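You operate a simulated robot arm through the tools that you are given. There is no shell and no other tool. Be economical: measure what you need, move in short steps, check, and stop when the job is done.

Carry out the task below with a simulated robot arm. There is one attempt and no reset: what you move stays moved.

Task
Fill the black hay net with both flakes and cinch it.
Fine: flakes in, then draw the beige toggle to the yellow mark, then lock the blue grip lever; don't tear the net. Set down upright: hay flake with blue twine, hay flake with orange twine.

It is judged by the outcome, as a careful person would: the job done as asked, and still so three seconds after it is handed in. It fails if anything else is knocked over, pushed out of place, dropped, spilled or broken.

Robot
A 6-joint arm with a fingered hand, fixed in place. Base frame: the origin is at the foot of the arm, x ahead of it, y to its left, z up. Units: m, degrees, N and s.
With the tool pointing down near the work surface it reaches from about 0.44 to 0.92 m from the base axis. Its first joint turns from -166.0 to 166.0 degrees. Payload 5 kg.
Tool frame: the origin (TCP) lies between the finger pads and is the grasp point; the fingertips stand 0.036 m ahead of it; z points along the fingers, y is the line along which they close. The gripper opens to 0.12 m. The gripper's body begins 0.042 m behind the TCP. The gripper is a hand of 4 fingers: y runs from the thumb to the fingers, the wrist lies at [-0.019, -0.123, -0.211] in the tool frame.
Orientation is told as [roll, pitch, yaw] about the base's x, y, z axes, in that order, counted from this pose: with the fingers straight down and the wrist toward the robot, the tool's x, y and z point along [0, 1, 0], [1, 0, 0] and [0, 0, -1] of the base frame.

Tools
- The arm moves only by the tool nudge_tool. Its argument "motion" is a list of rows, each an object of numbers (a shift or turn left out is 0): "ax", "ay", "az": the turn, a rotation vector about the base's x, y, z in degrees; "tx", "ty", "tz": the shift along the base's x, y, z in m. In form: [{"ax": .., "ay": .., "az": .., "tx": .., "ty": .., "tz": ..}, ...]. A call has 1 to 10 rows; each row is the pose to reach, as a shift and turn from the pose commanded when the call began. A row lasts 0.2 s, in which the tool goes at most 0.05 m and 8.6 degrees; a call with a longer step from one row to the next is refused whole. A pose out of reach is approached as far as the arm can. The call stops where the force on the tool passes 40 N (or 10 N more than at its start, if that is more) or the arm is blocked; 0.2 s more then pass. In this call time passes only in rows, and 0.2 s behind the last. It gives the time, the measured TCP pose, the force on the tool (base axes), the opening and the grip force at its end, in the units of the frame above (readings bear some noise), with the torque about the TCP (base axes, N m) and any sound that the robot's microphone picked up.
- Cameras (640 x 400 px; columns grow to the right, rows downward): "scene" is fixed at [0.3999, 0.5004, 1.4318]; the picture's right is [-0.92, -0.39, 0.00], its down [-0.19, 0.44, -0.88] and it looks along [0.35, -0.81, -0.48] (base axes); focal length 314 px, centre (320, 200). "wrist" rides on the gripper at [0.073, -0.101, -0.142] in the tool frame; the picture's right is [-0.79, 0.29, -0.54], its down [-0.56, -0.70, 0.44] and it looks along [-0.25, 0.65, 0.71] (tool axes); focal length 280 px, centre (320, 200). There is no depth. A picture from a camera that has moved, and an enlarged one, comes with that camera's place and axes in the base frame and with its lens.
- capture(camera): a new picture of that camera. The clock stands still meanwhile.
- lift_body(by): slides the trunk up (or, below 0, down) by that many m; the arm rides with it, the base frame stays. It gives what a move gives, with no picture.
- move_fingers(index, middle, ring, thumb_bend, thumb_turn): sets how far each is bent, from 0 (flat) to 100 (curled in); at 30 the hand is open as for a grip, at 70 the pads meet at the TCP. One left out holds its place. A second passes; each finger stops where it meets its share of the squeeze, and holds until it gets a number again. It is the only way to open and close the hand. It gives what a move gives, with no picture; readings hold the bend of each and the force on the fingers (four entries, about 0 where the hand has none), thumb and palm. thumb_turn goes from beside the hand (0) to across from the fingers (100), as for a grip.
- inspect(camera, box): a new picture of the part [left, top, right, bottom] of that camera's present view, enlarged. The clock stands still meanwhile.
- close_job(): hands the job in; it is judged then, once.

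Go step by step. Nothing tells you positions but the pictures and the camera data: compare them with the known pose of the tool, close in by small moves and look again before you grip or let go. The budget is 120 turns and 64 pictures, counting those below and the enlarged ones. Unless the task says otherwise, let go and move clear before handing in.

The tools are called after "Emit:" as a command line: name --argument value ..., lists and objects as JSON in quotes. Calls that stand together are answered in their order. nudge_tool: Moves the arm, as the interface text tells. Its arguments: {"type":"object","properties":{"motion":{"type":"array","items":{"type":"object","properties":{"ax":{"type":"number"},"ay":{"type":"number"},"az":{"type":"number"},"tx":{"type":"number"},"ty":{"type":"number"},"tz":{"type":"number"}}}}},"required":["motion"]} The other tools are called the same way: lift_body (by) slides the trunk up or down; move_fingers (index, middle, ring, thumb_bend, thumb_turn) moves the fingers one by one; capture (camera) takes a picture; inspect (camera, box) takes an enlarged picture of a part of a camera's view; close_job () hands the job in.

At the start:

```text
time_s: 0.0
eef_pos: [0.7044, -0.1277, 1.1403]
ee_rot: [-0.1, -0.1, 0.1]
force: [-0.7, 0.1, 0.5]
wrist_torque: [-0.02, 0.03, -0.01]
width: 0.1199
gripper_force: 0.0
shape: jaw
bend: [30.0, 30.0, 30.0, 30.0, 98.0]
finger forces: [0.0, 0.0, 0.0, 0.1, 0.0, 0.0]
trunk travel left (down, up): [-0.595, 0.245]
```

scene: 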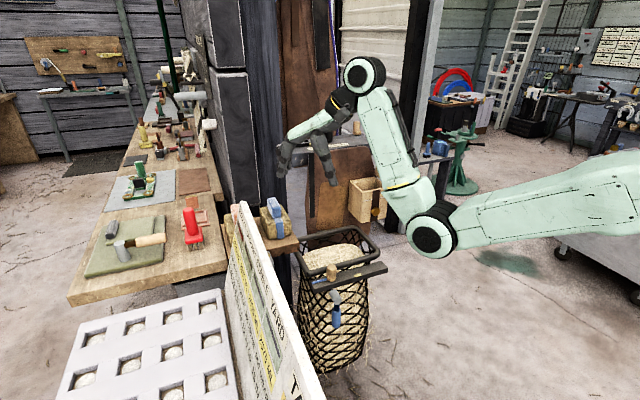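
wrist: 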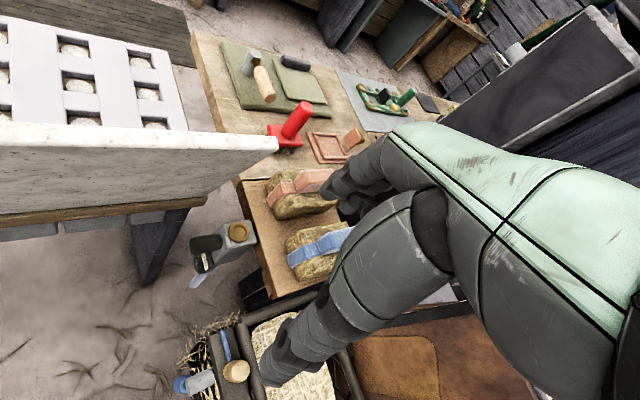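

I see the hay net hanging on a frame, a shelf with two flakes (blue twine and, behind the sign, orange), and a toggle and blue lever on the front of the net. I'll enlarge the views to measure.

Emit:
inspect --camera "scene" --box '[220, 180, 420, 380]'

Emit:
inspect --camera "wrist" --box '[160, 150, 400, 400]'

```text
2.00 times, centred on (320, 280) of scene
camera zoom: at [0.3999, 0.5004, 1.4318], right [-0.92, -0.39, 0.0], down [-0.19, 0.44, -0.88], along [0.35, -0.81, -0.48], focal length 628 px, centre (320, 40)
```

zoom: 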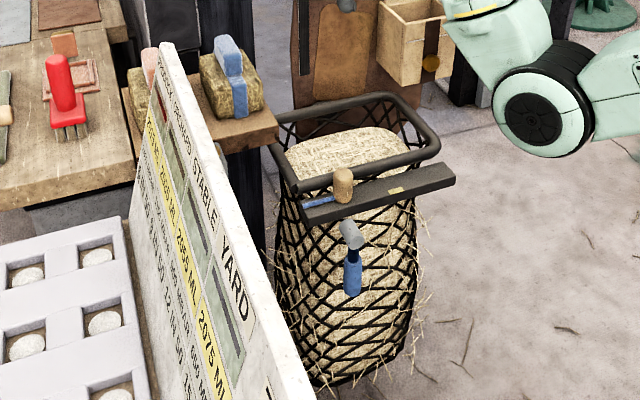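

```text
1.60 times, centred on (280, 275) of wrist
camera zoom: at [0.6025, -0.056, 1.2809], right [0.29, -0.79, 0.54], down [-0.7, -0.56, -0.45], along [0.66, -0.25, -0.71], focal length 449 px, centre (384, 80)
```

zoom: 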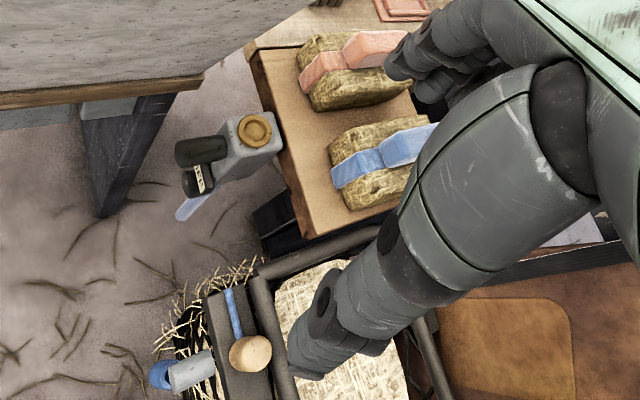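

The toggle is near (0.67,-0.21,0.775), and the flakes are near (0.87,-0.23,0.93) and (0.96,-0.15,0.93). I'll raise the arm and pull it back for a clearer look.

Emit:
lift_body --by 0.15

Emit:
nudge_tool --motion '[{"tx": -0.04}, {"tx": -0.08}, {"tx": -0.12, "ty": -0.02}, {"tx": -0.15, "ty": -0.04}]'

Emit:
capture --camera "wrist"

Emit:
capture --camera "scene"

```text
time_s: 1.8
eef_pos: [0.7034, -0.1278, 1.29]
ee_rot: [-0.1, -0.2, 0.0]
force: [0.7, -0.9, 0.0]
wrist_torque: [0.02, 0.01, 0.01]
width: 0.1194
gripper_force: 0.1
shape: jaw
bend: [30.0, 30.0, 30.0, 30.0, 98.0]
finger forces: [0.0, 0.0, 0.0, 0.1, 0.0, 0.1]
trunk travel left (down, up): [-0.745, 0.095]
```

```text
time_s: 2.8
eef_pos: [0.617, -0.1825, 1.2205]
ee_rot: [0.0, -0.9, 0.0]
force: [-0.7, 0.3, -0.4]
wrist_torque: [0.04, -0.01, 0.0]
width: 0.1199
gripper_force: 0.0
shape: jaw
bend: [30.0, 30.0, 30.0, 30.0, 98.0]
finger forces: [0.0, 0.0, 0.1, 0.1, 0.0, 0.1]
out of reach, approached as far as the arm can: row 1, 2, 3, 4
trunk travel left (down, up): [-0.745, 0.095]
```

```text
59 pictures are left
camera wrist: at [0.5137, -0.1101, 1.3608], right [0.28, -0.79, 0.55], down [-0.69, -0.56, -0.45], along [0.66, -0.25, -0.7], focal length 280 px, centre (320, 200)
```

wrist: 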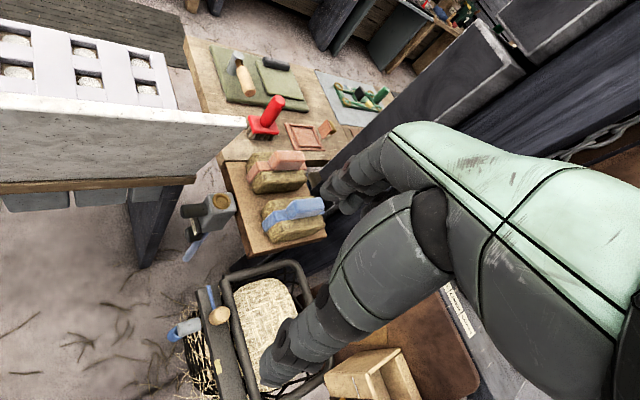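

```text
58 pictures are left
```

scene: 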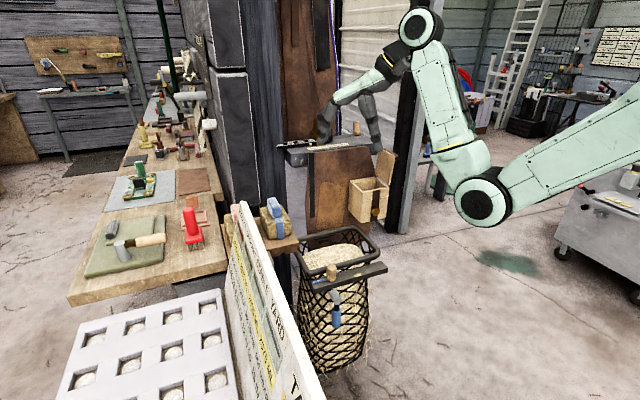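

The arm reached its limit but the view is better. I'll shift toward -y a bit so the net clears the fingers.

Emit:
nudge_tool --motion '[{"ty": -0.04}, {"ty": -0.08}, {"ty": -0.12}, {"ty": -0.15, "tx": 0.02}]'

Emit:
inspect --camera "wrist" --box '[80, 100, 400, 300]'

```text
time_s: 3.8
eef_pos: [0.6339, -0.3357, 1.2185]
ee_rot: [0.1, -0.3, -0.1]
force: [-0.1, -0.2, -0.7]
wrist_torque: [0.04, 0.02, 0.02]
width: 0.1198
gripper_force: 0.0
shape: jaw
bend: [30.0, 30.0, 30.0, 30.0, 98.0]
finger forces: [0.0, 0.0, 0.0, 0.0, 0.0, 0.0]
trunk travel left (down, up): [-0.745, 0.095]
```

```text
2.00 times, centred on (240, 200) of wrist
camera zoom: at [0.5328, -0.2632, 1.3602], right [0.29, -0.79, 0.54], down [-0.7, -0.56, -0.45], along [0.66, -0.25, -0.71], focal length 561 px, centre (480, 200)
```

zoom: 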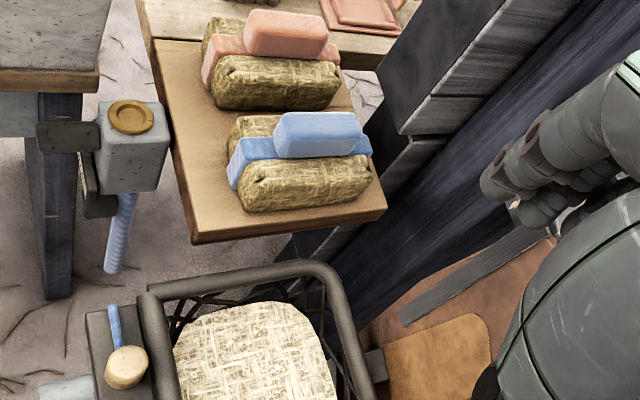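

Now it's clear: the shelf and net are turned about 45°. Each flake has a grip block on its top, roughly (0.88,-0.24,0.93) for blue, and the net rim is at about z=0.745, centred near (0.71,-0.35). I'll yaw the hand 45° and move above the blue flake.

Emit:
nudge_tool --motion '[{"az": 8}, {"az": 16, "tx": 0.03}, {"az": 24, "tx": 0.06, "ty": 0.02}, {"az": 32, "tx": 0.1, "ty": 0.04}, {"az": 40, "tx": 0.14, "ty": 0.06, "tz": -0.02}, {"az": 45, "tx": 0.18, "ty": 0.08, "tz": -0.04}, {"az": 45, "tx": 0.21, "ty": 0.1, "tz": -0.06}]'

Emit:
capture --camera "wrist"

Emit:
capture --camera "scene"

```text
time_s: 5.3
eef_pos: [0.8237, -0.2253, 1.1566]
ee_rot: [0.0, 0.1, 45.1]
force: [-1.9, 1.6, -6.9]
wrist_torque: [0.05, -0.15, -0.05]
width: 0.1201
gripper_force: 0.1
shape: jaw
bend: [30.0, 30.0, 30.0, 30.0, 97.0]
finger forces: [0.1, 0.1, 0.0, 0.0, 0.0, 0.0]
out of reach, approached as far as the arm can: row 7
trunk travel left (down, up): [-0.745, 0.095]
```

```text
56 pictures are left
camera wrist: at [0.7006, -0.2462, 1.2979], right [0.76, -0.35, 0.54], down [-0.1, -0.89, -0.44], along [0.64, 0.28, -0.71], focal length 280 px, centre (320, 200)
```

wrist: 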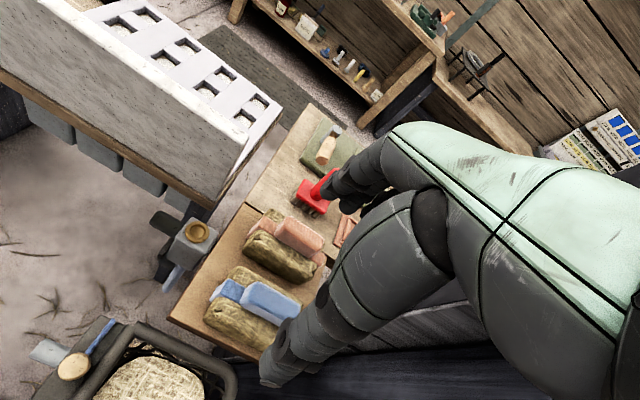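

```text
55 pictures are left
```

scene: 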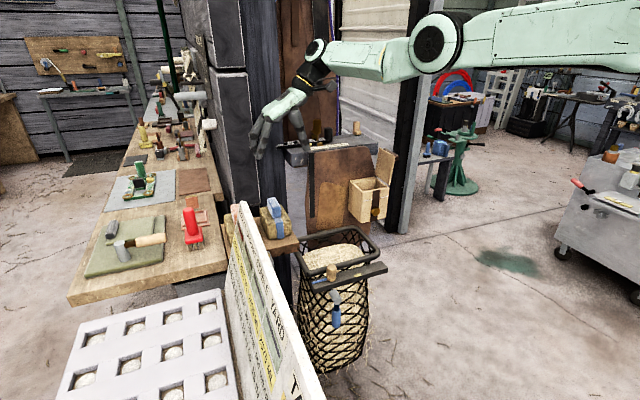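

The blue grip block's top is near (0.873,-0.236,0.945). I'll lower the trunk, which helps the reach, then align.

Emit:
lift_body --by -0.11

Emit:
nudge_tool --motion '[{"tx": 0.025, "ty": -0.005}, {"tx": 0.05, "ty": -0.01}]'

Emit:
capture --camera "wrist"

Emit:
inspect --camera "scene" --box '[220, 100, 380, 260]'

```text
time_s: 6.8
eef_pos: [0.8222, -0.2257, 1.0493]
ee_rot: [-0.1, -0.2, 45.0]
force: [0.0, 0.7, 0.3]
wrist_torque: [-0.02, -0.03, 0.01]
width: 0.1198
gripper_force: 0.2
shape: jaw
bend: [30.0, 30.0, 30.0, 30.0, 97.0]
finger forces: [0.0, 0.0, 0.0, 0.1, 0.0, 0.0]
trunk travel left (down, up): [-0.635, 0.205]
```

```text
time_s: 7.4
eef_pos: [0.8247, -0.2216, 1.0504]
ee_rot: [-0.1, -0.2, 45.0]
force: [0.0, -0.5, -1.1]
wrist_torque: [0.02, 0.04, -0.05]
width: 0.1198
gripper_force: 0.1
shape: jaw
bend: [30.0, 30.0, 30.0, 30.0, 98.0]
finger forces: [0.1, 0.0, 0.1, 0.0, 0.0, 0.1]
out of reach, approached as far as the arm can: row 1, 2
trunk travel left (down, up): [-0.635, 0.205]
```

```text
54 pictures are left
camera wrist: at [0.7016, -0.2437, 1.1914], right [0.76, -0.36, 0.54], down [-0.1, -0.89, -0.44], along [0.64, 0.28, -0.71], focal length 280 px, centre (320, 200)
```

wrist: 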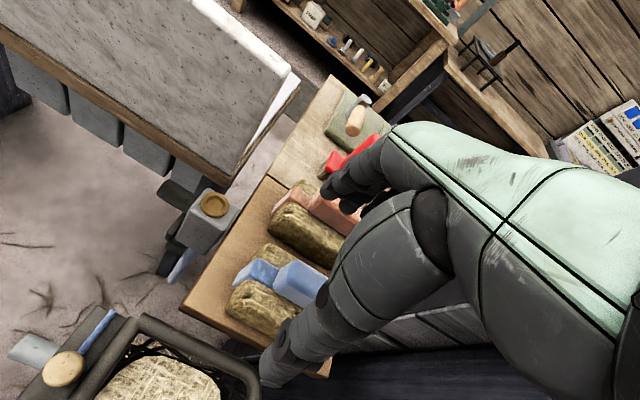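

```text
2.50 times, centred on (300, 180) of scene
camera zoom: at [0.3999, 0.5004, 1.4318], right [-0.92, -0.39, 0.0], down [-0.19, 0.44, -0.88], along [0.35, -0.81, -0.48], focal length 785 px, centre (370, 250)
```

zoom: 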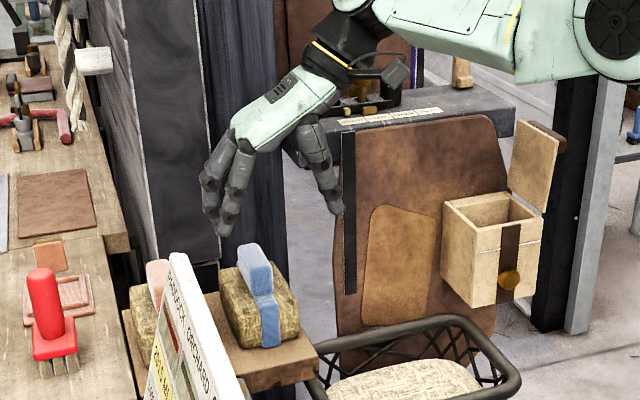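

The reach is limited at this arm height, so I'll raise the trunk and lower the arm relative to it, extending outward on the way.

Emit:
lift_body --by 0.15

Emit:
nudge_tool --motion '[{"tz": -0.04}, {"tz": -0.08}, {"tz": -0.12}, {"tz": -0.15}, {"tx": 0.025, "ty": -0.005, "tz": -0.15}, {"tx": 0.045, "ty": -0.012, "tz": -0.15}]'

Emit:
capture --camera "wrist"

```text
time_s: 9.1
eef_pos: [0.8251, -0.2238, 1.1995]
ee_rot: [0.1, -0.2, 44.9]
force: [-0.6, 0.7, -0.5]
wrist_torque: [-0.01, 0.01, 0.01]
width: 0.1198
gripper_force: 0.1
shape: jaw
bend: [30.0, 30.0, 30.0, 30.0, 98.0]
finger forces: [0.0, 0.0, 0.0, 0.0, 0.0, 0.0]
trunk travel left (down, up): [-0.785, 0.055]
```

```text
time_s: 10.5
eef_pos: [0.797, -0.2109, 1.0655]
ee_rot: [-0.2, -0.2, 45.0]
force: [0.0, -0.2, 0.3]
wrist_torque: [0.0, -0.02, -0.02]
width: 0.12
gripper_force: 0.1
shape: jaw
bend: [30.0, 30.0, 30.0, 30.0, 98.0]
finger forces: [0.1, 0.0, 0.0, 0.0, 0.0, 0.0]
out of reach, approached as far as the arm can: row 1, 2, 3, 4, 5, 6
trunk travel left (down, up): [-0.785, 0.055]
```

```text
52 pictures are left
camera wrist: at [0.6739, -0.2328, 1.2073], right [0.76, -0.36, 0.54], down [-0.1, -0.89, -0.44], along [0.64, 0.28, -0.71], focal length 280 px, centre (320, 200)
```

wrist: 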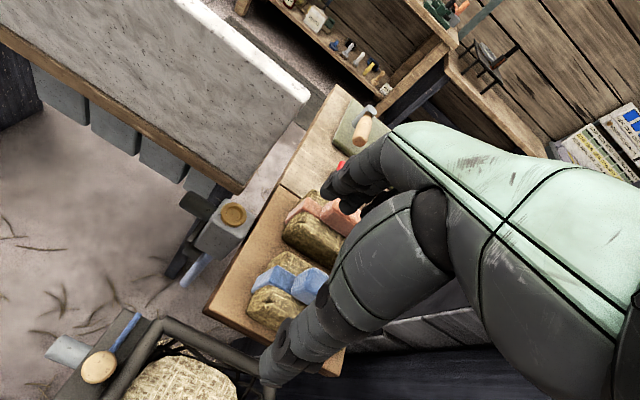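

The opposite holds: reach grows when the hand is higher relative to the trunk. I'll raise the arm, then lower the trunk.

Emit:
nudge_tool --motion '[{"tz": 0.04}, {"tz": 0.08}, {"tz": 0.12}, {"tz": 0.16}, {"tz": 0.2}, {"tz": 0.24}]'

Emit:
lift_body --by -0.28

Emit:
nudge_tool --motion '[{"tx": 0.025, "ty": -0.005}, {"tx": 0.05, "ty": -0.01}, {"tx": 0.07, "ty": -0.018}]'

```text
time_s: 11.9
eef_pos: [0.8246, -0.2258, 1.3127]
ee_rot: [0.0, -0.1, 45.2]
force: [-0.7, 0.2, -0.6]
wrist_torque: [0.0, -0.06, -0.01]
width: 0.1196
gripper_force: 0.0
shape: jaw
bend: [30.0, 30.0, 30.0, 30.0, 97.0]
finger forces: [0.0, 0.1, 0.0, 0.0, 0.0, 0.0]
out of reach, approached as far as the arm can: row 1, 2, 3, 4, 5, 6
trunk travel left (down, up): [-0.785, 0.055]
```

```text
time_s: 14.8
eef_pos: [0.825, -0.2262, 1.0319]
ee_rot: [0.1, -0.2, 45.1]
force: [0.2, 0.2, -0.4]
wrist_torque: [0.0, -0.02, 0.01]
width: 0.1198
gripper_force: 0.2
shape: jaw
bend: [30.0, 30.0, 30.0, 30.0, 97.0]
finger forces: [0.0, 0.0, 0.0, 0.0, 0.1, 0.0]
trunk travel left (down, up): [-0.505, 0.335]
```

```text
time_s: 15.6
eef_pos: [0.8318, -0.2211, 1.0264]
ee_rot: [0.1, -0.1, 45.1]
force: [0.8, -0.7, 0.1]
wrist_torque: [0.0, -0.01, 0.01]
width: 0.1198
gripper_force: 0.1
shape: jaw
bend: [30.0, 30.0, 30.0, 30.0, 97.0]
finger forces: [0.0, 0.0, 0.0, 0.0, 0.0, 0.0]
out of reach, approached as far as the arm can: row 1, 2, 3
trunk travel left (down, up): [-0.505, 0.335]
```

The limit at this yaw is about 0.86 m radius. Tilting the hand 20° about its closing axis, with the fingers reaching outward along the grip block, brings the wrist nearer. I'll do that and move over the blue flake.

Emit:
nudge_tool --motion '[{"ax": -5, "ay": -5, "tz": 0.01}, {"ax": -10, "ay": -10, "tz": 0.02}, {"ax": -14.1, "ay": -14.1, "tz": 0.02}, {"ax": -14.1, "ay": -14.1, "tz": 0.02, "tx": 0.02, "ty": -0.005}, {"ax": -14.1, "ay": -14.1, "tz": 0.02, "tx": 0.04, "ty": -0.015}]'

Emit:
capture --camera "wrist"

Emit:
inspect --camera "scene" --box '[220, 140, 340, 260]'

```text
time_s: 16.8
eef_pos: [0.8915, -0.2463, 1.0476]
ee_rot: [-19.8, -0.1, 45.1]
force: [0.5, 0.5, -0.1]
wrist_torque: [0.0, 0.0, -0.03]
width: 0.1197
gripper_force: 0.0
shape: jaw
bend: [30.0, 30.0, 30.0, 30.0, 98.0]
finger forces: [0.0, 0.0, 0.0, 0.1, 0.0, 0.1]
out of reach, approached as far as the arm can: row 1, 2, 3, 4, 5
trunk travel left (down, up): [-0.505, 0.335]
```

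```text
51 pictures are left
camera wrist: at [0.7373, -0.2372, 1.1559], right [0.6, -0.19, 0.78], down [-0.01, -0.97, -0.23], along [0.8, 0.13, -0.59], focal length 280 px, centre (320, 200)
```

wrist: 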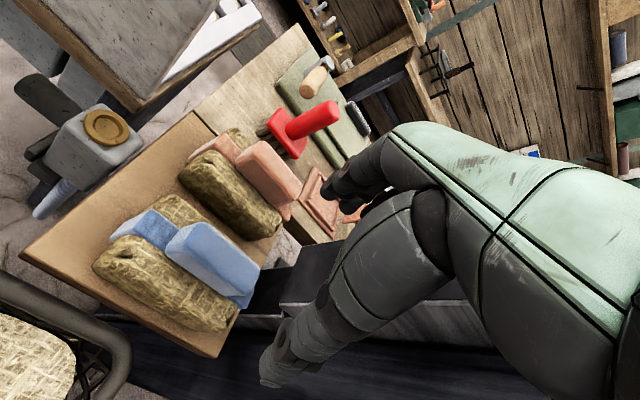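

```text
3.33 times, centred on (280, 200) of scene
camera zoom: at [0.3999, 0.5004, 1.4318], right [-0.92, -0.39, 0.0], down [-0.19, 0.44, -0.88], along [0.35, -0.81, -0.48], focal length 1047 px, centre (453, 200)
```

zoom: 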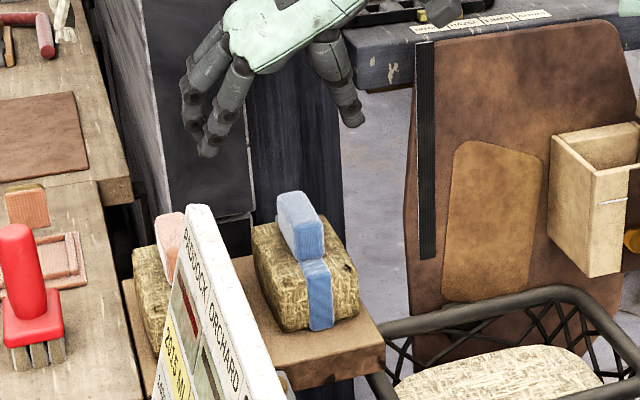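

The blue grip block is centred near (0.870,-0.236,0.925), about 3 cm thick. I'll pre-close the fingers partway, move above it and check before descending.

Emit:
move_fingers --index 46 --middle 46 --ring 46 --thumb_bend 46

Emit:
nudge_tool --motion '[{"tx": -0.0215, "ty": 0.0103}, {"tx": -0.0215, "ty": 0.0103, "tz": -0.03}, {"tx": -0.0215, "ty": 0.0103, "tz": -0.055}]'

Emit:
capture --camera "wrist"

Emit:
inspect --camera "scene" --box '[220, 140, 340, 260]'

```text
time_s: 17.8
eef_pos: [0.8913, -0.2463, 1.0463]
ee_rot: [-19.7, 0.0, 45.1]
force: [-0.6, 0.0, -0.3]
wrist_torque: [0.02, 0.03, 0.02]
width: 0.077
gripper_force: 0.0
shape: fingers
bend: [46.0, 46.0, 46.0, 46.0, 98.0]
finger forces: [0.0, 0.0, 0.0, 0.0, 0.1, 0.1]
trunk travel left (down, up): [-0.505, 0.335]
```

```text
time_s: 18.6
eef_pos: [0.8914, -0.2467, 0.9911]
ee_rot: [-19.8, -0.2, 45.0]
force: [0.5, -0.6, -0.7]
wrist_torque: [0.01, -0.02, 0.01]
width: 0.0767
gripper_force: 0.1
shape: fingers
bend: [46.0, 46.0, 46.0, 46.0, 98.0]
finger forces: [0.0, 0.0, 0.1, 0.1, 0.0, 0.0]
out of reach, approached as far as the arm can: row 1, 2, 3
trunk travel left (down, up): [-0.505, 0.335]
```

```text
49 pictures are left
camera wrist: at [0.7374, -0.2373, 1.1004], right [0.6, -0.19, 0.78], down [-0.01, -0.97, -0.23], along [0.8, 0.13, -0.59], focal length 280 px, centre (320, 200)
```

wrist: 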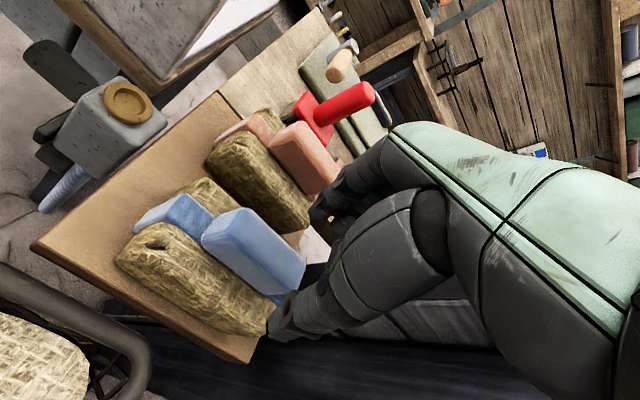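

```text
3.33 times, centred on (280, 200) of scene
camera zoom: at [0.3999, 0.5004, 1.4318], right [-0.92, -0.39, 0.0], down [-0.19, 0.44, -0.88], along [0.35, -0.81, -0.48], focal length 1047 px, centre (453, 200)
```

zoom: 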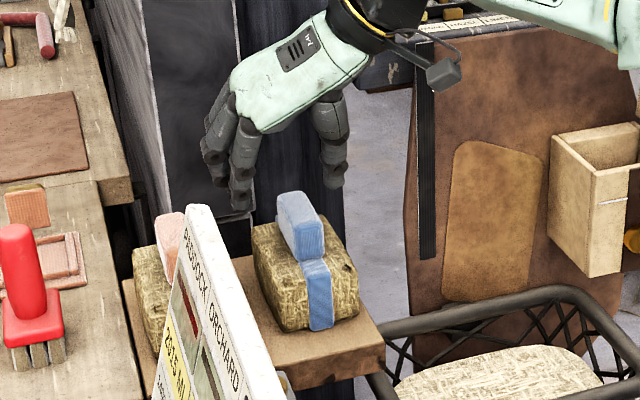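

The commanded pose was still past the reach limit. I'll step further back toward the robot to land over the block.

Emit:
nudge_tool --motion '[{"tx": -0.02, "ty": 0.008}, {"tx": -0.03, "ty": 0.012}]'

```text
time_s: 19.1
eef_pos: [0.8914, -0.2468, 0.9902]
ee_rot: [-19.8, -0.1, 45.1]
force: [0.4, -0.2, 0.4]
wrist_torque: [-0.03, 0.03, 0.0]
width: 0.0771
gripper_force: 0.0
shape: fingers
bend: [46.0, 46.0, 46.0, 46.0, 98.0]
finger forces: [0.1, 0.0, 0.0, 0.1, 0.0, 0.0]
out of reach, approached as far as the arm can: row 1, 2
trunk travel left (down, up): [-0.505, 0.335]
```

Emit:
nudge_tool --motion '[{"tx": -0.03, "ty": 0.01}, {"tx": -0.05, "ty": 0.015}]'

```text
time_s: 19.8
eef_pos: [0.8887, -0.2489, 0.9911]
ee_rot: [-19.8, -0.1, 45.1]
force: [0.2, 0.0, 0.2]
wrist_torque: [-0.02, -0.01, 0.0]
width: 0.0772
gripper_force: 0.1
shape: fingers
bend: [46.0, 46.0, 46.0, 46.0, 98.0]
finger forces: [0.1, 0.0, 0.0, 0.0, 0.1, 0.0]
out of reach, approached as far as the arm can: row 1, 2
trunk travel left (down, up): [-0.505, 0.335]
```

I see that the commands accumulate past the limit, so my commanded point is about (0.948,-0.254,0.974). I'll bring it back to (0.870,-0.236).

Emit:
nudge_tool --motion '[{"tx": -0.04, "ty": 0.009, "tz": 0.015}, {"tx": -0.0775, "ty": 0.018, "tz": 0.015}]'

Emit:
capture --camera "wrist"

Emit:
inspect --camera "scene" --box '[220, 140, 340, 260]'

```text
time_s: 20.4
eef_pos: [0.8888, -0.2545, 0.9989]
ee_rot: [-19.7, -0.1, 45.0]
force: [0.0, -0.9, 0.5]
wrist_torque: [0.01, 0.01, -0.01]
width: 0.0768
gripper_force: 0.0
shape: fingers
bend: [46.0, 46.0, 46.0, 46.0, 98.0]
finger forces: [0.0, 0.0, 0.0, 0.0, 0.0, 0.1]
out of reach, approached as far as the arm can: row 1, 2
trunk travel left (down, up): [-0.505, 0.335]
```

```text
47 pictures are left
camera wrist: at [0.7339, -0.2451, 1.1084], right [0.6, -0.19, 0.78], down [-0.01, -0.97, -0.23], along [0.8, 0.13, -0.59], focal length 280 px, centre (320, 200)
```

wrist: 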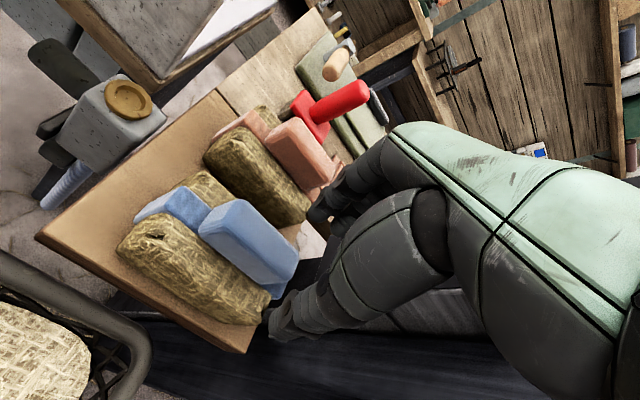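

```text
3.33 times, centred on (280, 200) of scene
camera zoom: at [0.3999, 0.5004, 1.4318], right [-0.92, -0.39, 0.0], down [-0.19, 0.44, -0.88], along [0.35, -0.81, -0.48], focal length 1047 px, centre (453, 200)
```

zoom: 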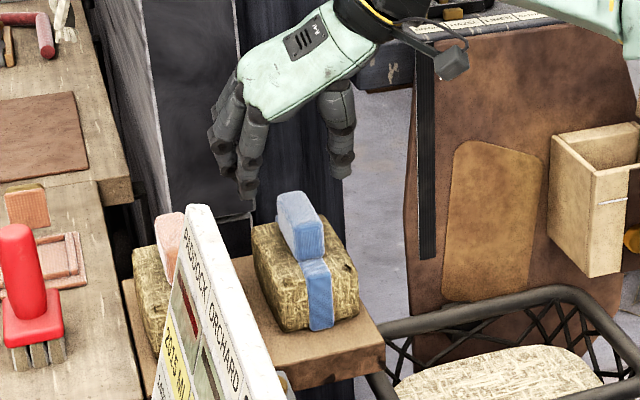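

Emit:
nudge_tool --motion '[{"tx": -0.0186, "ty": 0.0073}, {"tx": -0.0372, "ty": 0.0146}, {"tx": -0.0558, "ty": 0.022}, {"tx": -0.0744, "ty": 0.029}]'

```text
time_s: 21.4
eef_pos: [0.8875, -0.2545, 0.9986]
ee_rot: [-19.7, 0.0, 45.0]
force: [-0.3, -0.5, -0.1]
wrist_torque: [-0.03, 0.02, 0.0]
width: 0.0767
gripper_force: 0.0
shape: fingers
bend: [46.0, 46.0, 46.0, 46.0, 98.0]
finger forces: [0.1, 0.0, 0.0, 0.1, 0.0, 0.0]
out of reach, approached as far as the arm can: row 1, 2, 3, 4
trunk travel left (down, up): [-0.505, 0.335]
```

The hand seems stuck on a straight-elbow singularity, where inward commands don't bend the elbow. I'll move upward while pulling inward so that the elbow flexes.

Emit:
nudge_tool --motion '[{"tz": 0.03}, {"tz": 0.06, "tx": -0.02, "ty": 0.007}, {"tz": 0.09, "tx": -0.04, "ty": 0.014}, {"tz": 0.12, "tx": -0.06, "ty": 0.02}, {"tz": 0.15, "tx": -0.08, "ty": 0.027}]'

```text
time_s: 22.6
eef_pos: [0.8787, -0.2575, 1.1282]
ee_rot: [-19.7, 0.0, 45.1]
force: [0.4, -0.9, 0.7]
wrist_torque: [0.01, 0.03, 0.02]
width: 0.0768
gripper_force: 0.1
shape: fingers
bend: [46.0, 46.0, 46.0, 46.0, 98.0]
finger forces: [0.1, 0.0, 0.0, 0.0, 0.0, 0.1]
out of reach, approached as far as the arm can: row 2, 3, 4, 5
trunk travel left (down, up): [-0.505, 0.335]
```

Emit:
capture --camera "scene"

```text
45 pictures are left
```

scene: 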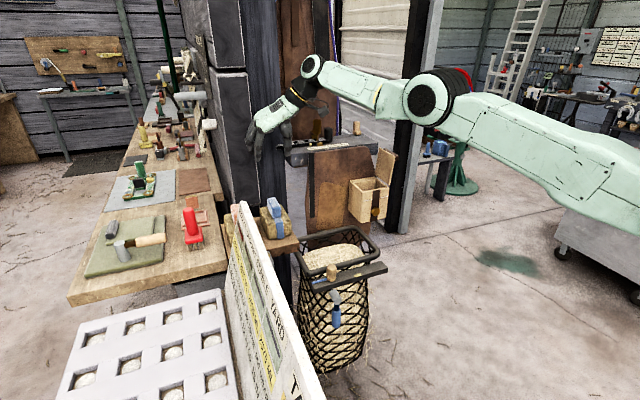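

The elbow is nearly straight, bent very slightly upward. I'll go down while commanding a larger inward pull so that it flexes elbow-up.

Emit:
nudge_tool --motion '[{"tz": -0.015, "tx": -0.035, "ty": 0.012}, {"tz": -0.03, "tx": -0.07, "ty": 0.025}, {"tz": -0.045, "tx": -0.1, "ty": 0.04}, {"tz": -0.06, "tx": -0.13, "ty": 0.05}, {"tz": -0.06, "tx": -0.16, "ty": 0.06}, {"tz": -0.06, "tx": -0.16, "ty": 0.06}]'

```text
time_s: 23.9
eef_pos: [0.8771, -0.2672, 1.1028]
ee_rot: [-19.7, 0.0, 45.0]
force: [-1.5, 0.3, -0.5]
wrist_torque: [-0.01, 0.0, 0.01]
width: 0.0767
gripper_force: 0.0
shape: fingers
bend: [46.0, 46.0, 46.0, 46.0, 98.0]
finger forces: [0.1, 0.0, 0.1, 0.0, 0.1, 0.1]
out of reach, approached as far as the arm can: row 1, 2, 3, 4, 5, 6
trunk travel left (down, up): [-0.505, 0.335]
```

I'll make a larger up-and-inward sweep in free space to force the elbow out of the straight position.

Emit:
nudge_tool --motion '[{"tz": 0.04, "tx": -0.01}, {"tz": 0.08, "tx": -0.03}, {"tz": 0.12, "tx": -0.055, "ty": 0.015}, {"tz": 0.15, "tx": -0.085, "ty": 0.03}, {"tz": 0.18, "tx": -0.12, "ty": 0.045}, {"tz": 0.2, "tx": -0.155, "ty": 0.06}, {"tz": 0.22, "tx": -0.19, "ty": 0.075}, {"tz": 0.22, "tx": -0.23, "ty": 0.09}, {"tz": 0.22, "tx": -0.26, "ty": 0.1}, {"tz": 0.22, "tx": -0.26, "ty": 0.1}]'

```text
time_s: 26.1
eef_pos: [0.7594, -0.2204, 1.4388]
ee_rot: [-19.8, -0.2, 45.2]
force: [-1.1, -0.3, 0.2]
wrist_torque: [-0.04, -0.08, 0.0]
width: 0.0767
gripper_force: 0.1
shape: fingers
bend: [46.0, 46.0, 46.0, 46.0, 97.0]
finger forces: [0.0, 0.1, 0.1, 0.0, 0.1, 0.1]
out of reach, approached as far as the arm can: row 1, 2, 3, 4, 5, 6, 7, 8, 9, 10
trunk travel left (down, up): [-0.505, 0.335]
```

The arm only swung up rigidly, so the elbow seems to be at its limit in that direction. I'll sweep downward now while staying inward.

Emit:
nudge_tool --motion '[{"tz": -0.045}, {"tz": -0.09}, {"tz": -0.135}, {"tz": -0.18}, {"tz": -0.22}, {"tz": -0.26}, {"tz": -0.3}, {"tz": -0.33}, {"tz": -0.36}, {"tz": -0.36}]'

Emit:
capture --camera "scene"

```text
time_s: 28.4
eef_pos: [0.7641, -0.2222, 1.4356]
ee_rot: [-19.6, -0.1, 45.3]
force: [-1.0, 0.3, 0.3]
wrist_torque: [0.01, 0.01, 0.0]
width: 0.0767
gripper_force: 0.0
shape: fingers
bend: [46.0, 46.0, 46.0, 46.0, 97.0]
finger forces: [0.0, 0.0, 0.0, 0.0, 0.0, 0.0]
out of reach, approached as far as the arm can: row 1, 2, 3, 4, 5, 6, 7, 8, 9, 10
trunk travel left (down, up): [-0.505, 0.335]
```

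```text
44 pictures are left
```

scene: 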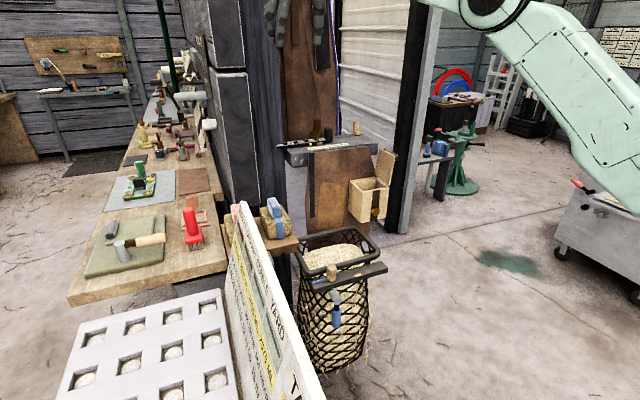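

The arm really is straight at full extension, and inward commands don't resolve from there. A pitch rotation of the hand should share motion with the elbow, so I'll pitch the fingers toward the robot while moving inward.

Emit:
nudge_tool --motion '[{"ax": 3, "ay": 7.4, "tx": -0.035, "ty": 0.014}, {"ax": 6, "ay": 14.8, "tx": -0.07, "ty": 0.028, "tz": -0.01}, {"ax": 9, "ay": 22.2, "tx": -0.105, "ty": 0.042, "tz": -0.02}, {"ax": 12, "ay": 29.6, "tx": -0.14, "ty": 0.056, "tz": -0.04}]'

```text
time_s: 29.4
eef_pos: [0.6726, -0.1893, 1.4272]
ee_rot: [2.4, 8.7, 45.6]
force: [0.1, 0.1, 0.0]
wrist_torque: [0.02, -0.01, 0.0]
width: 0.0765
gripper_force: 0.0
shape: fingers
bend: [46.0, 46.0, 46.0, 46.0, 98.0]
finger forces: [0.0, 0.1, 0.0, 0.0, 0.2, 0.1]
out of reach, approached as far as the arm can: row 2, 3, 4
trunk travel left (down, up): [-0.505, 0.335]
```

Emit:
nudge_tool --motion '[{"tz": -0.02}, {"tz": -0.05}, {"tz": -0.09}]'

```text
time_s: 30.1
eef_pos: [0.6729, -0.1901, 1.4283]
ee_rot: [2.5, 8.6, 45.5]
force: [-0.1, 0.9, 0.4]
wrist_torque: [0.0, -0.02, -0.01]
width: 0.0766
gripper_force: 0.2
shape: fingers
bend: [46.0, 46.0, 46.0, 46.0, 98.0]
finger forces: [0.0, 0.1, 0.0, 0.1, 0.0, 0.1]
out of reach, approached as far as the arm can: row 1, 2, 3
trunk travel left (down, up): [-0.505, 0.335]
```

Perhaps it is the 45° yaw, through a wrist joint limit, that forces full extension. I'll yaw back toward zero and test.

Emit:
nudge_tool --motion '[{"az": -8}, {"az": -16}, {"az": -24}, {"az": -32}, {"az": -40}, {"az": -45}]'

Emit:
nudge_tool --motion '[{"tz": -0.02}, {"tz": -0.05}, {"tz": -0.09}]'

```text
time_s: 31.6
eef_pos: [0.7347, -0.213, 1.426]
ee_rot: [2.5, 8.7, 0.5]
force: [-0.6, 1.5, 0.4]
wrist_torque: [0.01, 0.01, 0.01]
width: 0.0767
gripper_force: 0.0
shape: fingers
bend: [46.0, 46.0, 46.0, 46.0, 98.0]
finger forces: [0.0, 0.1, 0.0, 0.0, 0.1, 0.0]
out of reach, approached as far as the arm can: row 1, 2, 3, 4, 5, 6
trunk travel left (down, up): [-0.505, 0.335]
```

```text
time_s: 32.4
eef_pos: [0.7354, -0.2144, 1.4261]
ee_rot: [2.5, 8.6, 0.6]
force: [0.6, 0.2, -0.4]
wrist_torque: [0.0, -0.01, -0.02]
width: 0.0767
gripper_force: 0.0
shape: fingers
bend: [46.0, 46.0, 46.0, 46.0, 98.0]
finger forces: [0.0, 0.0, 0.1, 0.0, 0.1, 0.0]
out of reach, approached as far as the arm can: row 1, 2, 3
trunk travel left (down, up): [-0.505, 0.335]
```

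Only the wrist point is stuck at full stretch, while orientation tracks fine. I'll test by following the reach sphere downward (outward and down), to see what the solver accepts.

Emit:
nudge_tool --motion '[{"tx": 0.0205, "ty": -0.008, "tz": -0.037}, {"tx": 0.04, "ty": -0.0154, "tz": -0.075}, {"tx": 0.057, "ty": -0.022, "tz": -0.113}, {"tx": 0.073, "ty": -0.028, "tz": -0.153}, {"tx": 0.073, "ty": -0.028, "tz": -0.19}, {"tx": 0.073, "ty": -0.028, "tz": -0.23}]'

```text
time_s: 33.8
eef_pos: [0.8313, -0.2507, 1.2123]
ee_rot: [2.5, 8.7, 0.6]
force: [0.7, 0.6, -0.1]
wrist_torque: [0.0, 0.04, -0.03]
width: 0.0766
gripper_force: 0.0
shape: fingers
bend: [46.0, 46.0, 46.0, 46.0, 98.0]
finger forces: [0.0, 0.0, 0.0, 0.0, 0.0, 0.0]
out of reach, approached as far as the arm can: row 3, 4, 5, 6
trunk travel left (down, up): [-0.505, 0.335]
```

Confirmed: commands restart from the achieved pose and slide along the reach sphere. I'll raise the trunk for room, then sweep down with a strong inward component to try to break the elbow.

Emit:
lift_body --by 0.3

Emit:
nudge_tool --motion '[{"tz": -0.04, "tx": -0.025, "ty": 0.01}, {"tz": -0.08, "tx": -0.05, "ty": 0.02}, {"tz": -0.12, "tx": -0.075, "ty": 0.03}, {"tz": -0.16, "tx": -0.1, "ty": 0.04}, {"tz": -0.2, "tx": -0.125, "ty": 0.05}, {"tz": -0.24, "tx": -0.15, "ty": 0.06}, {"tz": -0.28, "tx": -0.175, "ty": 0.07}, {"tz": -0.32, "tx": -0.2, "ty": 0.08}, {"tz": -0.36, "tx": -0.22, "ty": 0.08}, {"tz": -0.4, "tx": -0.22, "ty": 0.08}]'

```text
time_s: 36.8
eef_pos: [0.8305, -0.2497, 1.5143]
ee_rot: [2.4, 8.7, 0.6]
force: [-0.2, 0.3, 0.8]
wrist_torque: [0.0, 0.0, -0.01]
width: 0.0767
gripper_force: 0.1
shape: fingers
bend: [46.0, 46.0, 46.0, 46.0, 98.0]
finger forces: [0.1, 0.0, 0.0, 0.0, 0.0, 0.0]
trunk travel left (down, up): [-0.805, 0.035]
```

```text
time_s: 39.0
eef_pos: [0.8518, -0.2728, 1.3165]
ee_rot: [2.6, 9.0, 0.8]
force: [0.1, 0.2, 1.1]
wrist_torque: [0.0, 0.0, 0.0]
width: 0.0765
gripper_force: 0.0
shape: fingers
bend: [46.0, 46.0, 46.0, 46.0, 98.0]
finger forces: [0.0, 0.0, 0.0, 0.0, 0.0, 0.0]
out of reach, approached as far as the arm can: row 1, 2, 3, 4, 5, 6, 7, 8, 9, 10
trunk travel left (down, up): [-0.805, 0.035]
```

Let me command the exact starting arm posture (known reachable), relative to the current trunk height, to get the arm out of this state.

Emit:
nudge_tool --motion '[{"tx": -0.03, "ty": 0.029, "tz": 0.007, "ax": -0.6, "ay": -2.2, "az": -0.2}, {"tx": -0.06, "ty": 0.058, "tz": 0.014, "ax": -1.2, "ay": -4.5, "az": -0.4}, {"tx": -0.09, "ty": 0.087, "tz": 0.02, "ax": -2, "ay": -6.7, "az": -0.6}, {"tx": -0.12, "ty": 0.116, "tz": 0.027, "ax": -2.6, "ay": -9, "az": -0.8}, {"tx": -0.148, "ty": 0.145, "tz": 0.034, "ax": -2.6, "ay": -9, "az": -0.8}, {"tx": -0.148, "ty": 0.145, "tz": 0.034, "ax": -2.6, "ay": -9, "az": -0.8}]'

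Emit:
capture --camera "scene"

```text
time_s: 40.4
eef_pos: [0.9017, -0.2465, 1.3351]
ee_rot: [-0.2, -0.1, -0.4]
force: [0.2, 0.5, 0.5]
wrist_torque: [-0.03, 0.0, 0.03]
width: 0.0763
gripper_force: 0.1
shape: fingers
bend: [46.0, 46.0, 46.0, 46.0, 98.0]
finger forces: [0.0, 0.0, 0.0, 0.0, 0.1, 0.1]
out of reach, approached as far as the arm can: row 1, 2, 3, 4, 5, 6
trunk travel left (down, up): [-0.805, 0.035]
```

```text
43 pictures are left
```

scene: 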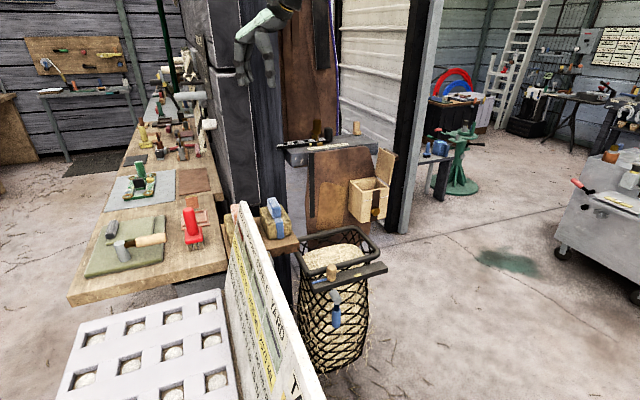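

A least-norm analysis explains it: with fixed orientation the elbow gets no share of motion, but pitching the fingers outward should bend it in the allowed direction. I'll pitch outward while keeping the TCP in place and slightly inward.

Emit:
nudge_tool --motion '[{"ax": -2.7, "ay": -7.8, "tz": 0.02, "tx": -0.01}, {"ax": -5.4, "ay": -15.6, "tz": 0.04, "tx": -0.02}, {"ax": -8, "ay": -23.4, "tz": 0.06, "tx": -0.03}, {"ax": -10.7, "ay": -31.2, "tz": 0.08, "tx": -0.04}, {"ax": -13.3, "ay": -39, "tz": 0.1, "tx": -0.05}, {"ax": -13.3, "ay": -39, "tz": 0.1, "tx": -0.07}, {"ax": -13.3, "ay": -39, "tz": 0.1, "tx": -0.1}]'

```text
time_s: 41.1
eef_pos: [0.9406, -0.2602, 1.3732]
ee_rot: [-4.8, -14.2, 0.9]
force: [-25.0, 27.9, 1.6]
wrist_torque: [-0.83, -0.83, 0.45]
width: 0.0764
gripper_force: 18.7
shape: fingers
bend: [46.0, 47.0, 63.0, 46.0, 98.0]
finger forces: [0.1, 5.1, 32.8, 0.0, 0.0, 0.1]
out of reach, approached as far as the arm can: row 1, 2, 3
trunk travel left (down, up): [-0.805, 0.035]
stopped in row 3: the force on the tool passed its limit at 41 N (the readings are from after the stop); the commanded pose is now the measured one
```

The ring finger touched the fixed post. I'll move away from it along the tangent (+y) straight away.

Emit:
nudge_tool --motion '[{"tx": 0.005, "ty": 0.03}, {"tx": 0.01, "ty": 0.07}, {"tx": 0.015, "ty": 0.11}]'

Emit:
capture --camera "scene"

```text
time_s: 41.9
eef_pos: [0.98, -0.1625, 1.3713]
ee_rot: [-5.1, -14.3, 0.5]
force: [-0.1, 0.1, 0.7]
wrist_torque: [-0.03, -0.01, -0.02]
width: 0.0766
gripper_force: 0.1
shape: fingers
bend: [46.0, 46.0, 46.0, 46.0, 98.0]
finger forces: [0.1, 0.0, 0.1, 0.0, 0.1, 0.0]
out of reach, approached as far as the arm can: row 1, 2, 3
trunk travel left (down, up): [-0.805, 0.035]
```

```text
42 pictures are left
```

scene: 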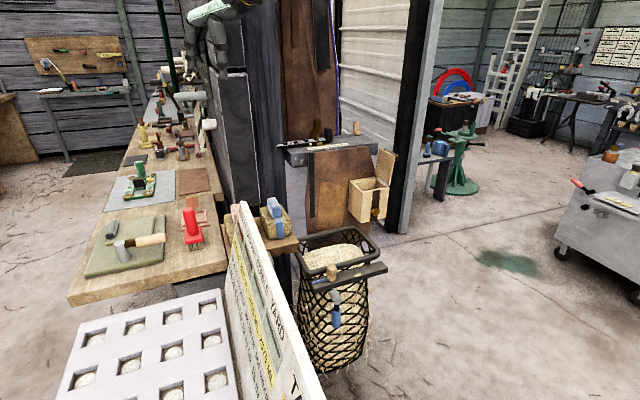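

Clear of the post, and nothing was disturbed. I'll repeat the outward pitch here in free space with an inward pull.

Emit:
nudge_tool --motion '[{"ax": -1.5, "ay": -8, "tx": -0.02, "tz": 0.02}, {"ax": -3, "ay": -16, "tx": -0.04, "tz": 0.04}, {"ax": -4.5, "ay": -24, "tx": -0.06, "tz": 0.06}, {"ax": -6, "ay": -32, "tx": -0.08, "tz": 0.08}, {"ax": -7, "ay": -38, "tx": -0.1, "tz": 0.09}, {"ax": -7, "ay": -38, "tx": -0.13, "tz": 0.09}, {"ax": -7, "ay": -38, "tx": -0.16, "tz": 0.09}]'

```text
time_s: 43.5
eef_pos: [1.0376, -0.2079, 1.4378]
ee_rot: [-12.6, -44.2, 4.4]
force: [0.1, -0.1, -0.6]
wrist_torque: [0.03, 0.02, 0.01]
width: 0.0765
gripper_force: 0.2
shape: fingers
bend: [46.0, 46.0, 46.0, 46.0, 98.0]
finger forces: [0.0, 0.0, 0.0, 0.1, 0.1, 0.0]
out of reach, approached as far as the arm can: row 1, 2, 3, 4, 5, 6, 7
trunk travel left (down, up): [-0.805, 0.035]
```

A likely cause: the elbow is a hair past straight against its stop, so inward targets press it into the stop. I'll first pitch back and move away from the post, then go outward (to true straight), pitch outward and up, and only then pull inward.

Emit:
nudge_tool --motion '[{"ax": 2, "ay": 8, "ty": 0.03}, {"ax": 4, "ay": 16, "ty": 0.06}, {"ax": 6, "ay": 24, "ty": 0.09}, {"ax": 8, "ay": 32, "ty": 0.11}, {"ax": 10, "ay": 40, "ty": 0.12}, {"ax": 12, "ay": 47, "ty": 0.12}]'

Emit:
nudge_tool --motion '[{"tx": 0.045}, {"tx": 0.09}, {"tx": 0.11, "ay": -8, "tz": 0.03}, {"tx": 0.13, "ay": -16, "tz": 0.06}, {"tx": 0.14, "ay": -24, "tz": 0.09}, {"tx": 0.1, "ay": -32, "tz": 0.12}, {"tx": 0.06, "ay": -36, "tz": 0.14}, {"tx": 0.02, "ay": -36, "tz": 0.14}, {"tx": -0.02, "ay": -36, "tz": 0.14}, {"tx": -0.06, "ay": -36, "tz": 0.14}]'

```text
time_s: 44.9
eef_pos: [0.9271, -0.0831, 1.4199]
ee_rot: [0.4, -1.8, -1.0]
force: [1.2, 1.3, 10.6]
wrist_torque: [-0.13, 0.14, 0.01]
width: 0.0763
gripper_force: 0.1
shape: fingers
bend: [46.0, 46.0, 46.0, 46.0, 98.0]
finger forces: [0.0, 0.1, 0.0, 0.0, 0.0, 0.0]
out of reach, approached as far as the arm can: row 2, 3, 4, 5, 6
trunk travel left (down, up): [-0.805, 0.035]
```

```text
time_s: 47.1
eef_pos: [0.8625, -0.0807, 1.5598]
ee_rot: [1.3, -37.7, -1.3]
force: [0.1, 0.9, 0.5]
wrist_torque: [0.04, 0.01, -0.01]
width: 0.0759
gripper_force: 0.2
shape: fingers
bend: [46.0, 46.0, 46.0, 46.0, 98.0]
finger forces: [0.0, 0.1, 0.0, 0.0, 0.1, 0.0]
out of reach, approached as far as the arm can: row 1, 2, 3, 4, 5
trunk travel left (down, up): [-0.805, 0.035]
```

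The arm is free again; rows 6–10 all tracked. From now on I'll keep the wrist radius under about 0.80 m. I'll un-tilt and come back inward.

Emit:
nudge_tool --motion '[{"ay": 7, "tx": -0.02, "tz": -0.01}, {"ay": 14, "tx": -0.04, "ty": -0.01, "tz": -0.02}, {"ay": 21, "tx": -0.06, "ty": -0.02, "tz": -0.04}, {"ay": 28, "tx": -0.08, "ty": -0.03, "tz": -0.06}, {"ay": 37, "ax": -1, "az": 1, "tx": -0.1, "ty": -0.04, "tz": -0.1}]'

Emit:
nudge_tool --motion '[{"az": 8}, {"az": 16}, {"az": 24}, {"az": 32}, {"az": 40}, {"az": 45}]'

Emit:
lift_body --by -0.28

```text
refused: row 5 steps farther than a row can; nothing moved
```

```text
time_s: 48.5
eef_pos: [0.8663, -0.0804, 1.5607]
ee_rot: [1.1, -37.7, 44.0]
force: [-0.1, -0.3, 0.8]
wrist_torque: [0.01, -0.01, 0.01]
width: 0.0762
gripper_force: 0.1
shape: fingers
bend: [46.0, 46.0, 46.0, 46.0, 98.0]
finger forces: [0.0, 0.0, 0.1, 0.1, 0.0, 0.1]
trunk travel left (down, up): [-0.805, 0.035]
```

```text
time_s: 51.4
eef_pos: [0.8661, -0.0804, 1.2813]
ee_rot: [1.1, -37.7, 43.8]
force: [0.5, 0.0, 0.5]
wrist_torque: [0.01, 0.03, -0.04]
width: 0.076
gripper_force: 0.0
shape: fingers
bend: [46.0, 46.0, 46.0, 46.0, 98.0]
finger forces: [0.0, 0.1, 0.1, 0.1, 0.1, 0.0]
trunk travel left (down, up): [-0.525, 0.315]
```

Emit:
nudge_tool --motion '[{"ax": -5.2, "ay": 5.4, "tx": -0.017, "ty": -0.016}, {"ax": -10.4, "ay": 10.8, "tx": -0.034, "ty": -0.032}, {"ax": -15.6, "ay": 16.2, "tx": -0.051, "ty": -0.048}, {"ax": -20.8, "ay": 21.6, "tx": -0.068, "ty": -0.064}, {"ax": -26.2, "ay": 27.1, "tx": -0.086, "ty": -0.08}]'

Emit:
nudge_tool --motion '[{"ax": -5.3, "ay": -5.3}, {"ax": -10.6, "ay": -10.6}, {"ax": -15.9, "ay": -15.9}, {"ax": -21.2, "ay": -21.2}]'

```text
time_s: 52.6
eef_pos: [0.7778, -0.1596, 1.2806]
ee_rot: [1.0, 0.2, 44.0]
force: [-1.4, -0.7, 0.8]
wrist_torque: [-0.01, 0.0, -0.03]
width: 0.0761
gripper_force: 0.0
shape: fingers
bend: [46.0, 46.0, 46.0, 46.0, 98.0]
finger forces: [0.0, 0.1, 0.1, 0.1, 0.0, 0.0]
trunk travel left (down, up): [-0.525, 0.315]
```

```text
time_s: 53.6
eef_pos: [0.7795, -0.1598, 1.2817]
ee_rot: [-29.1, -0.5, 44.0]
force: [-0.2, -0.9, 0.2]
wrist_torque: [0.01, 0.02, -0.03]
width: 0.0764
gripper_force: 0.0
shape: fingers
bend: [46.0, 46.0, 46.0, 46.0, 98.0]
finger forces: [0.1, 0.0, 0.1, 0.1, 0.0, 0.0]
trunk travel left (down, up): [-0.525, 0.315]
```

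All tracking well now. I'll move above the blue flake at z≈1.03.

Emit:
nudge_tool --motion '[{"tz": -0.04}, {"tz": -0.08}, {"tx": 0.015, "ty": -0.013, "tz": -0.12}, {"tx": 0.035, "ty": -0.03, "tz": -0.155}, {"tx": 0.055, "ty": -0.047, "tz": -0.19}, {"tx": 0.075, "ty": -0.064, "tz": -0.22}, {"tx": 0.0905, "ty": -0.076, "tz": -0.25}]'

Emit:
capture --camera "wrist"

Emit:
inspect --camera "scene" --box '[220, 140, 340, 260]'

```text
time_s: 55.2
eef_pos: [0.8693, -0.2365, 1.0311]
ee_rot: [-29.0, -0.6, 43.9]
force: [-0.2, 0.6, -0.4]
wrist_torque: [0.02, 0.01, 0.05]
width: 0.0764
gripper_force: 0.1
shape: fingers
bend: [46.0, 46.0, 46.0, 46.0, 98.0]
finger forces: [0.0, 0.0, 0.0, 0.1, 0.1, 0.0]
trunk travel left (down, up): [-0.525, 0.315]
```

```text
41 pictures are left
camera wrist: at [0.7042, -0.2129, 1.1189], right [0.5, -0.11, 0.86], down [-0.01, -0.99, -0.12], along [0.87, 0.05, -0.5], focal length 280 px, centre (320, 200)
```

wrist: 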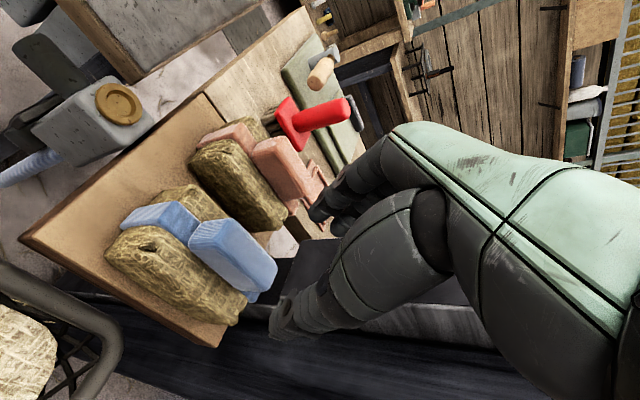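

```text
3.33 times, centred on (280, 200) of scene
camera zoom: at [0.3999, 0.5004, 1.4318], right [-0.92, -0.39, 0.0], down [-0.19, 0.44, -0.88], along [0.35, -0.81, -0.48], focal length 1047 px, centre (453, 200)
```

zoom: 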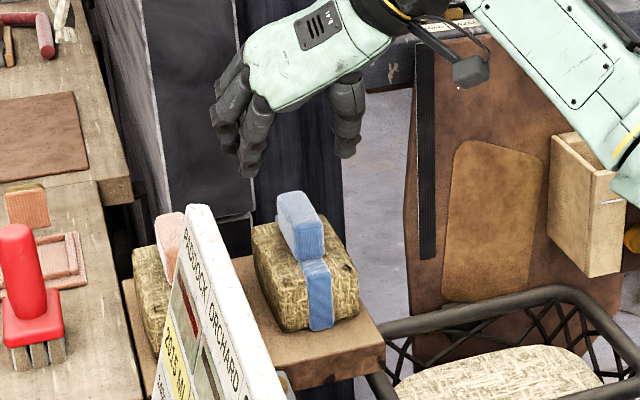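

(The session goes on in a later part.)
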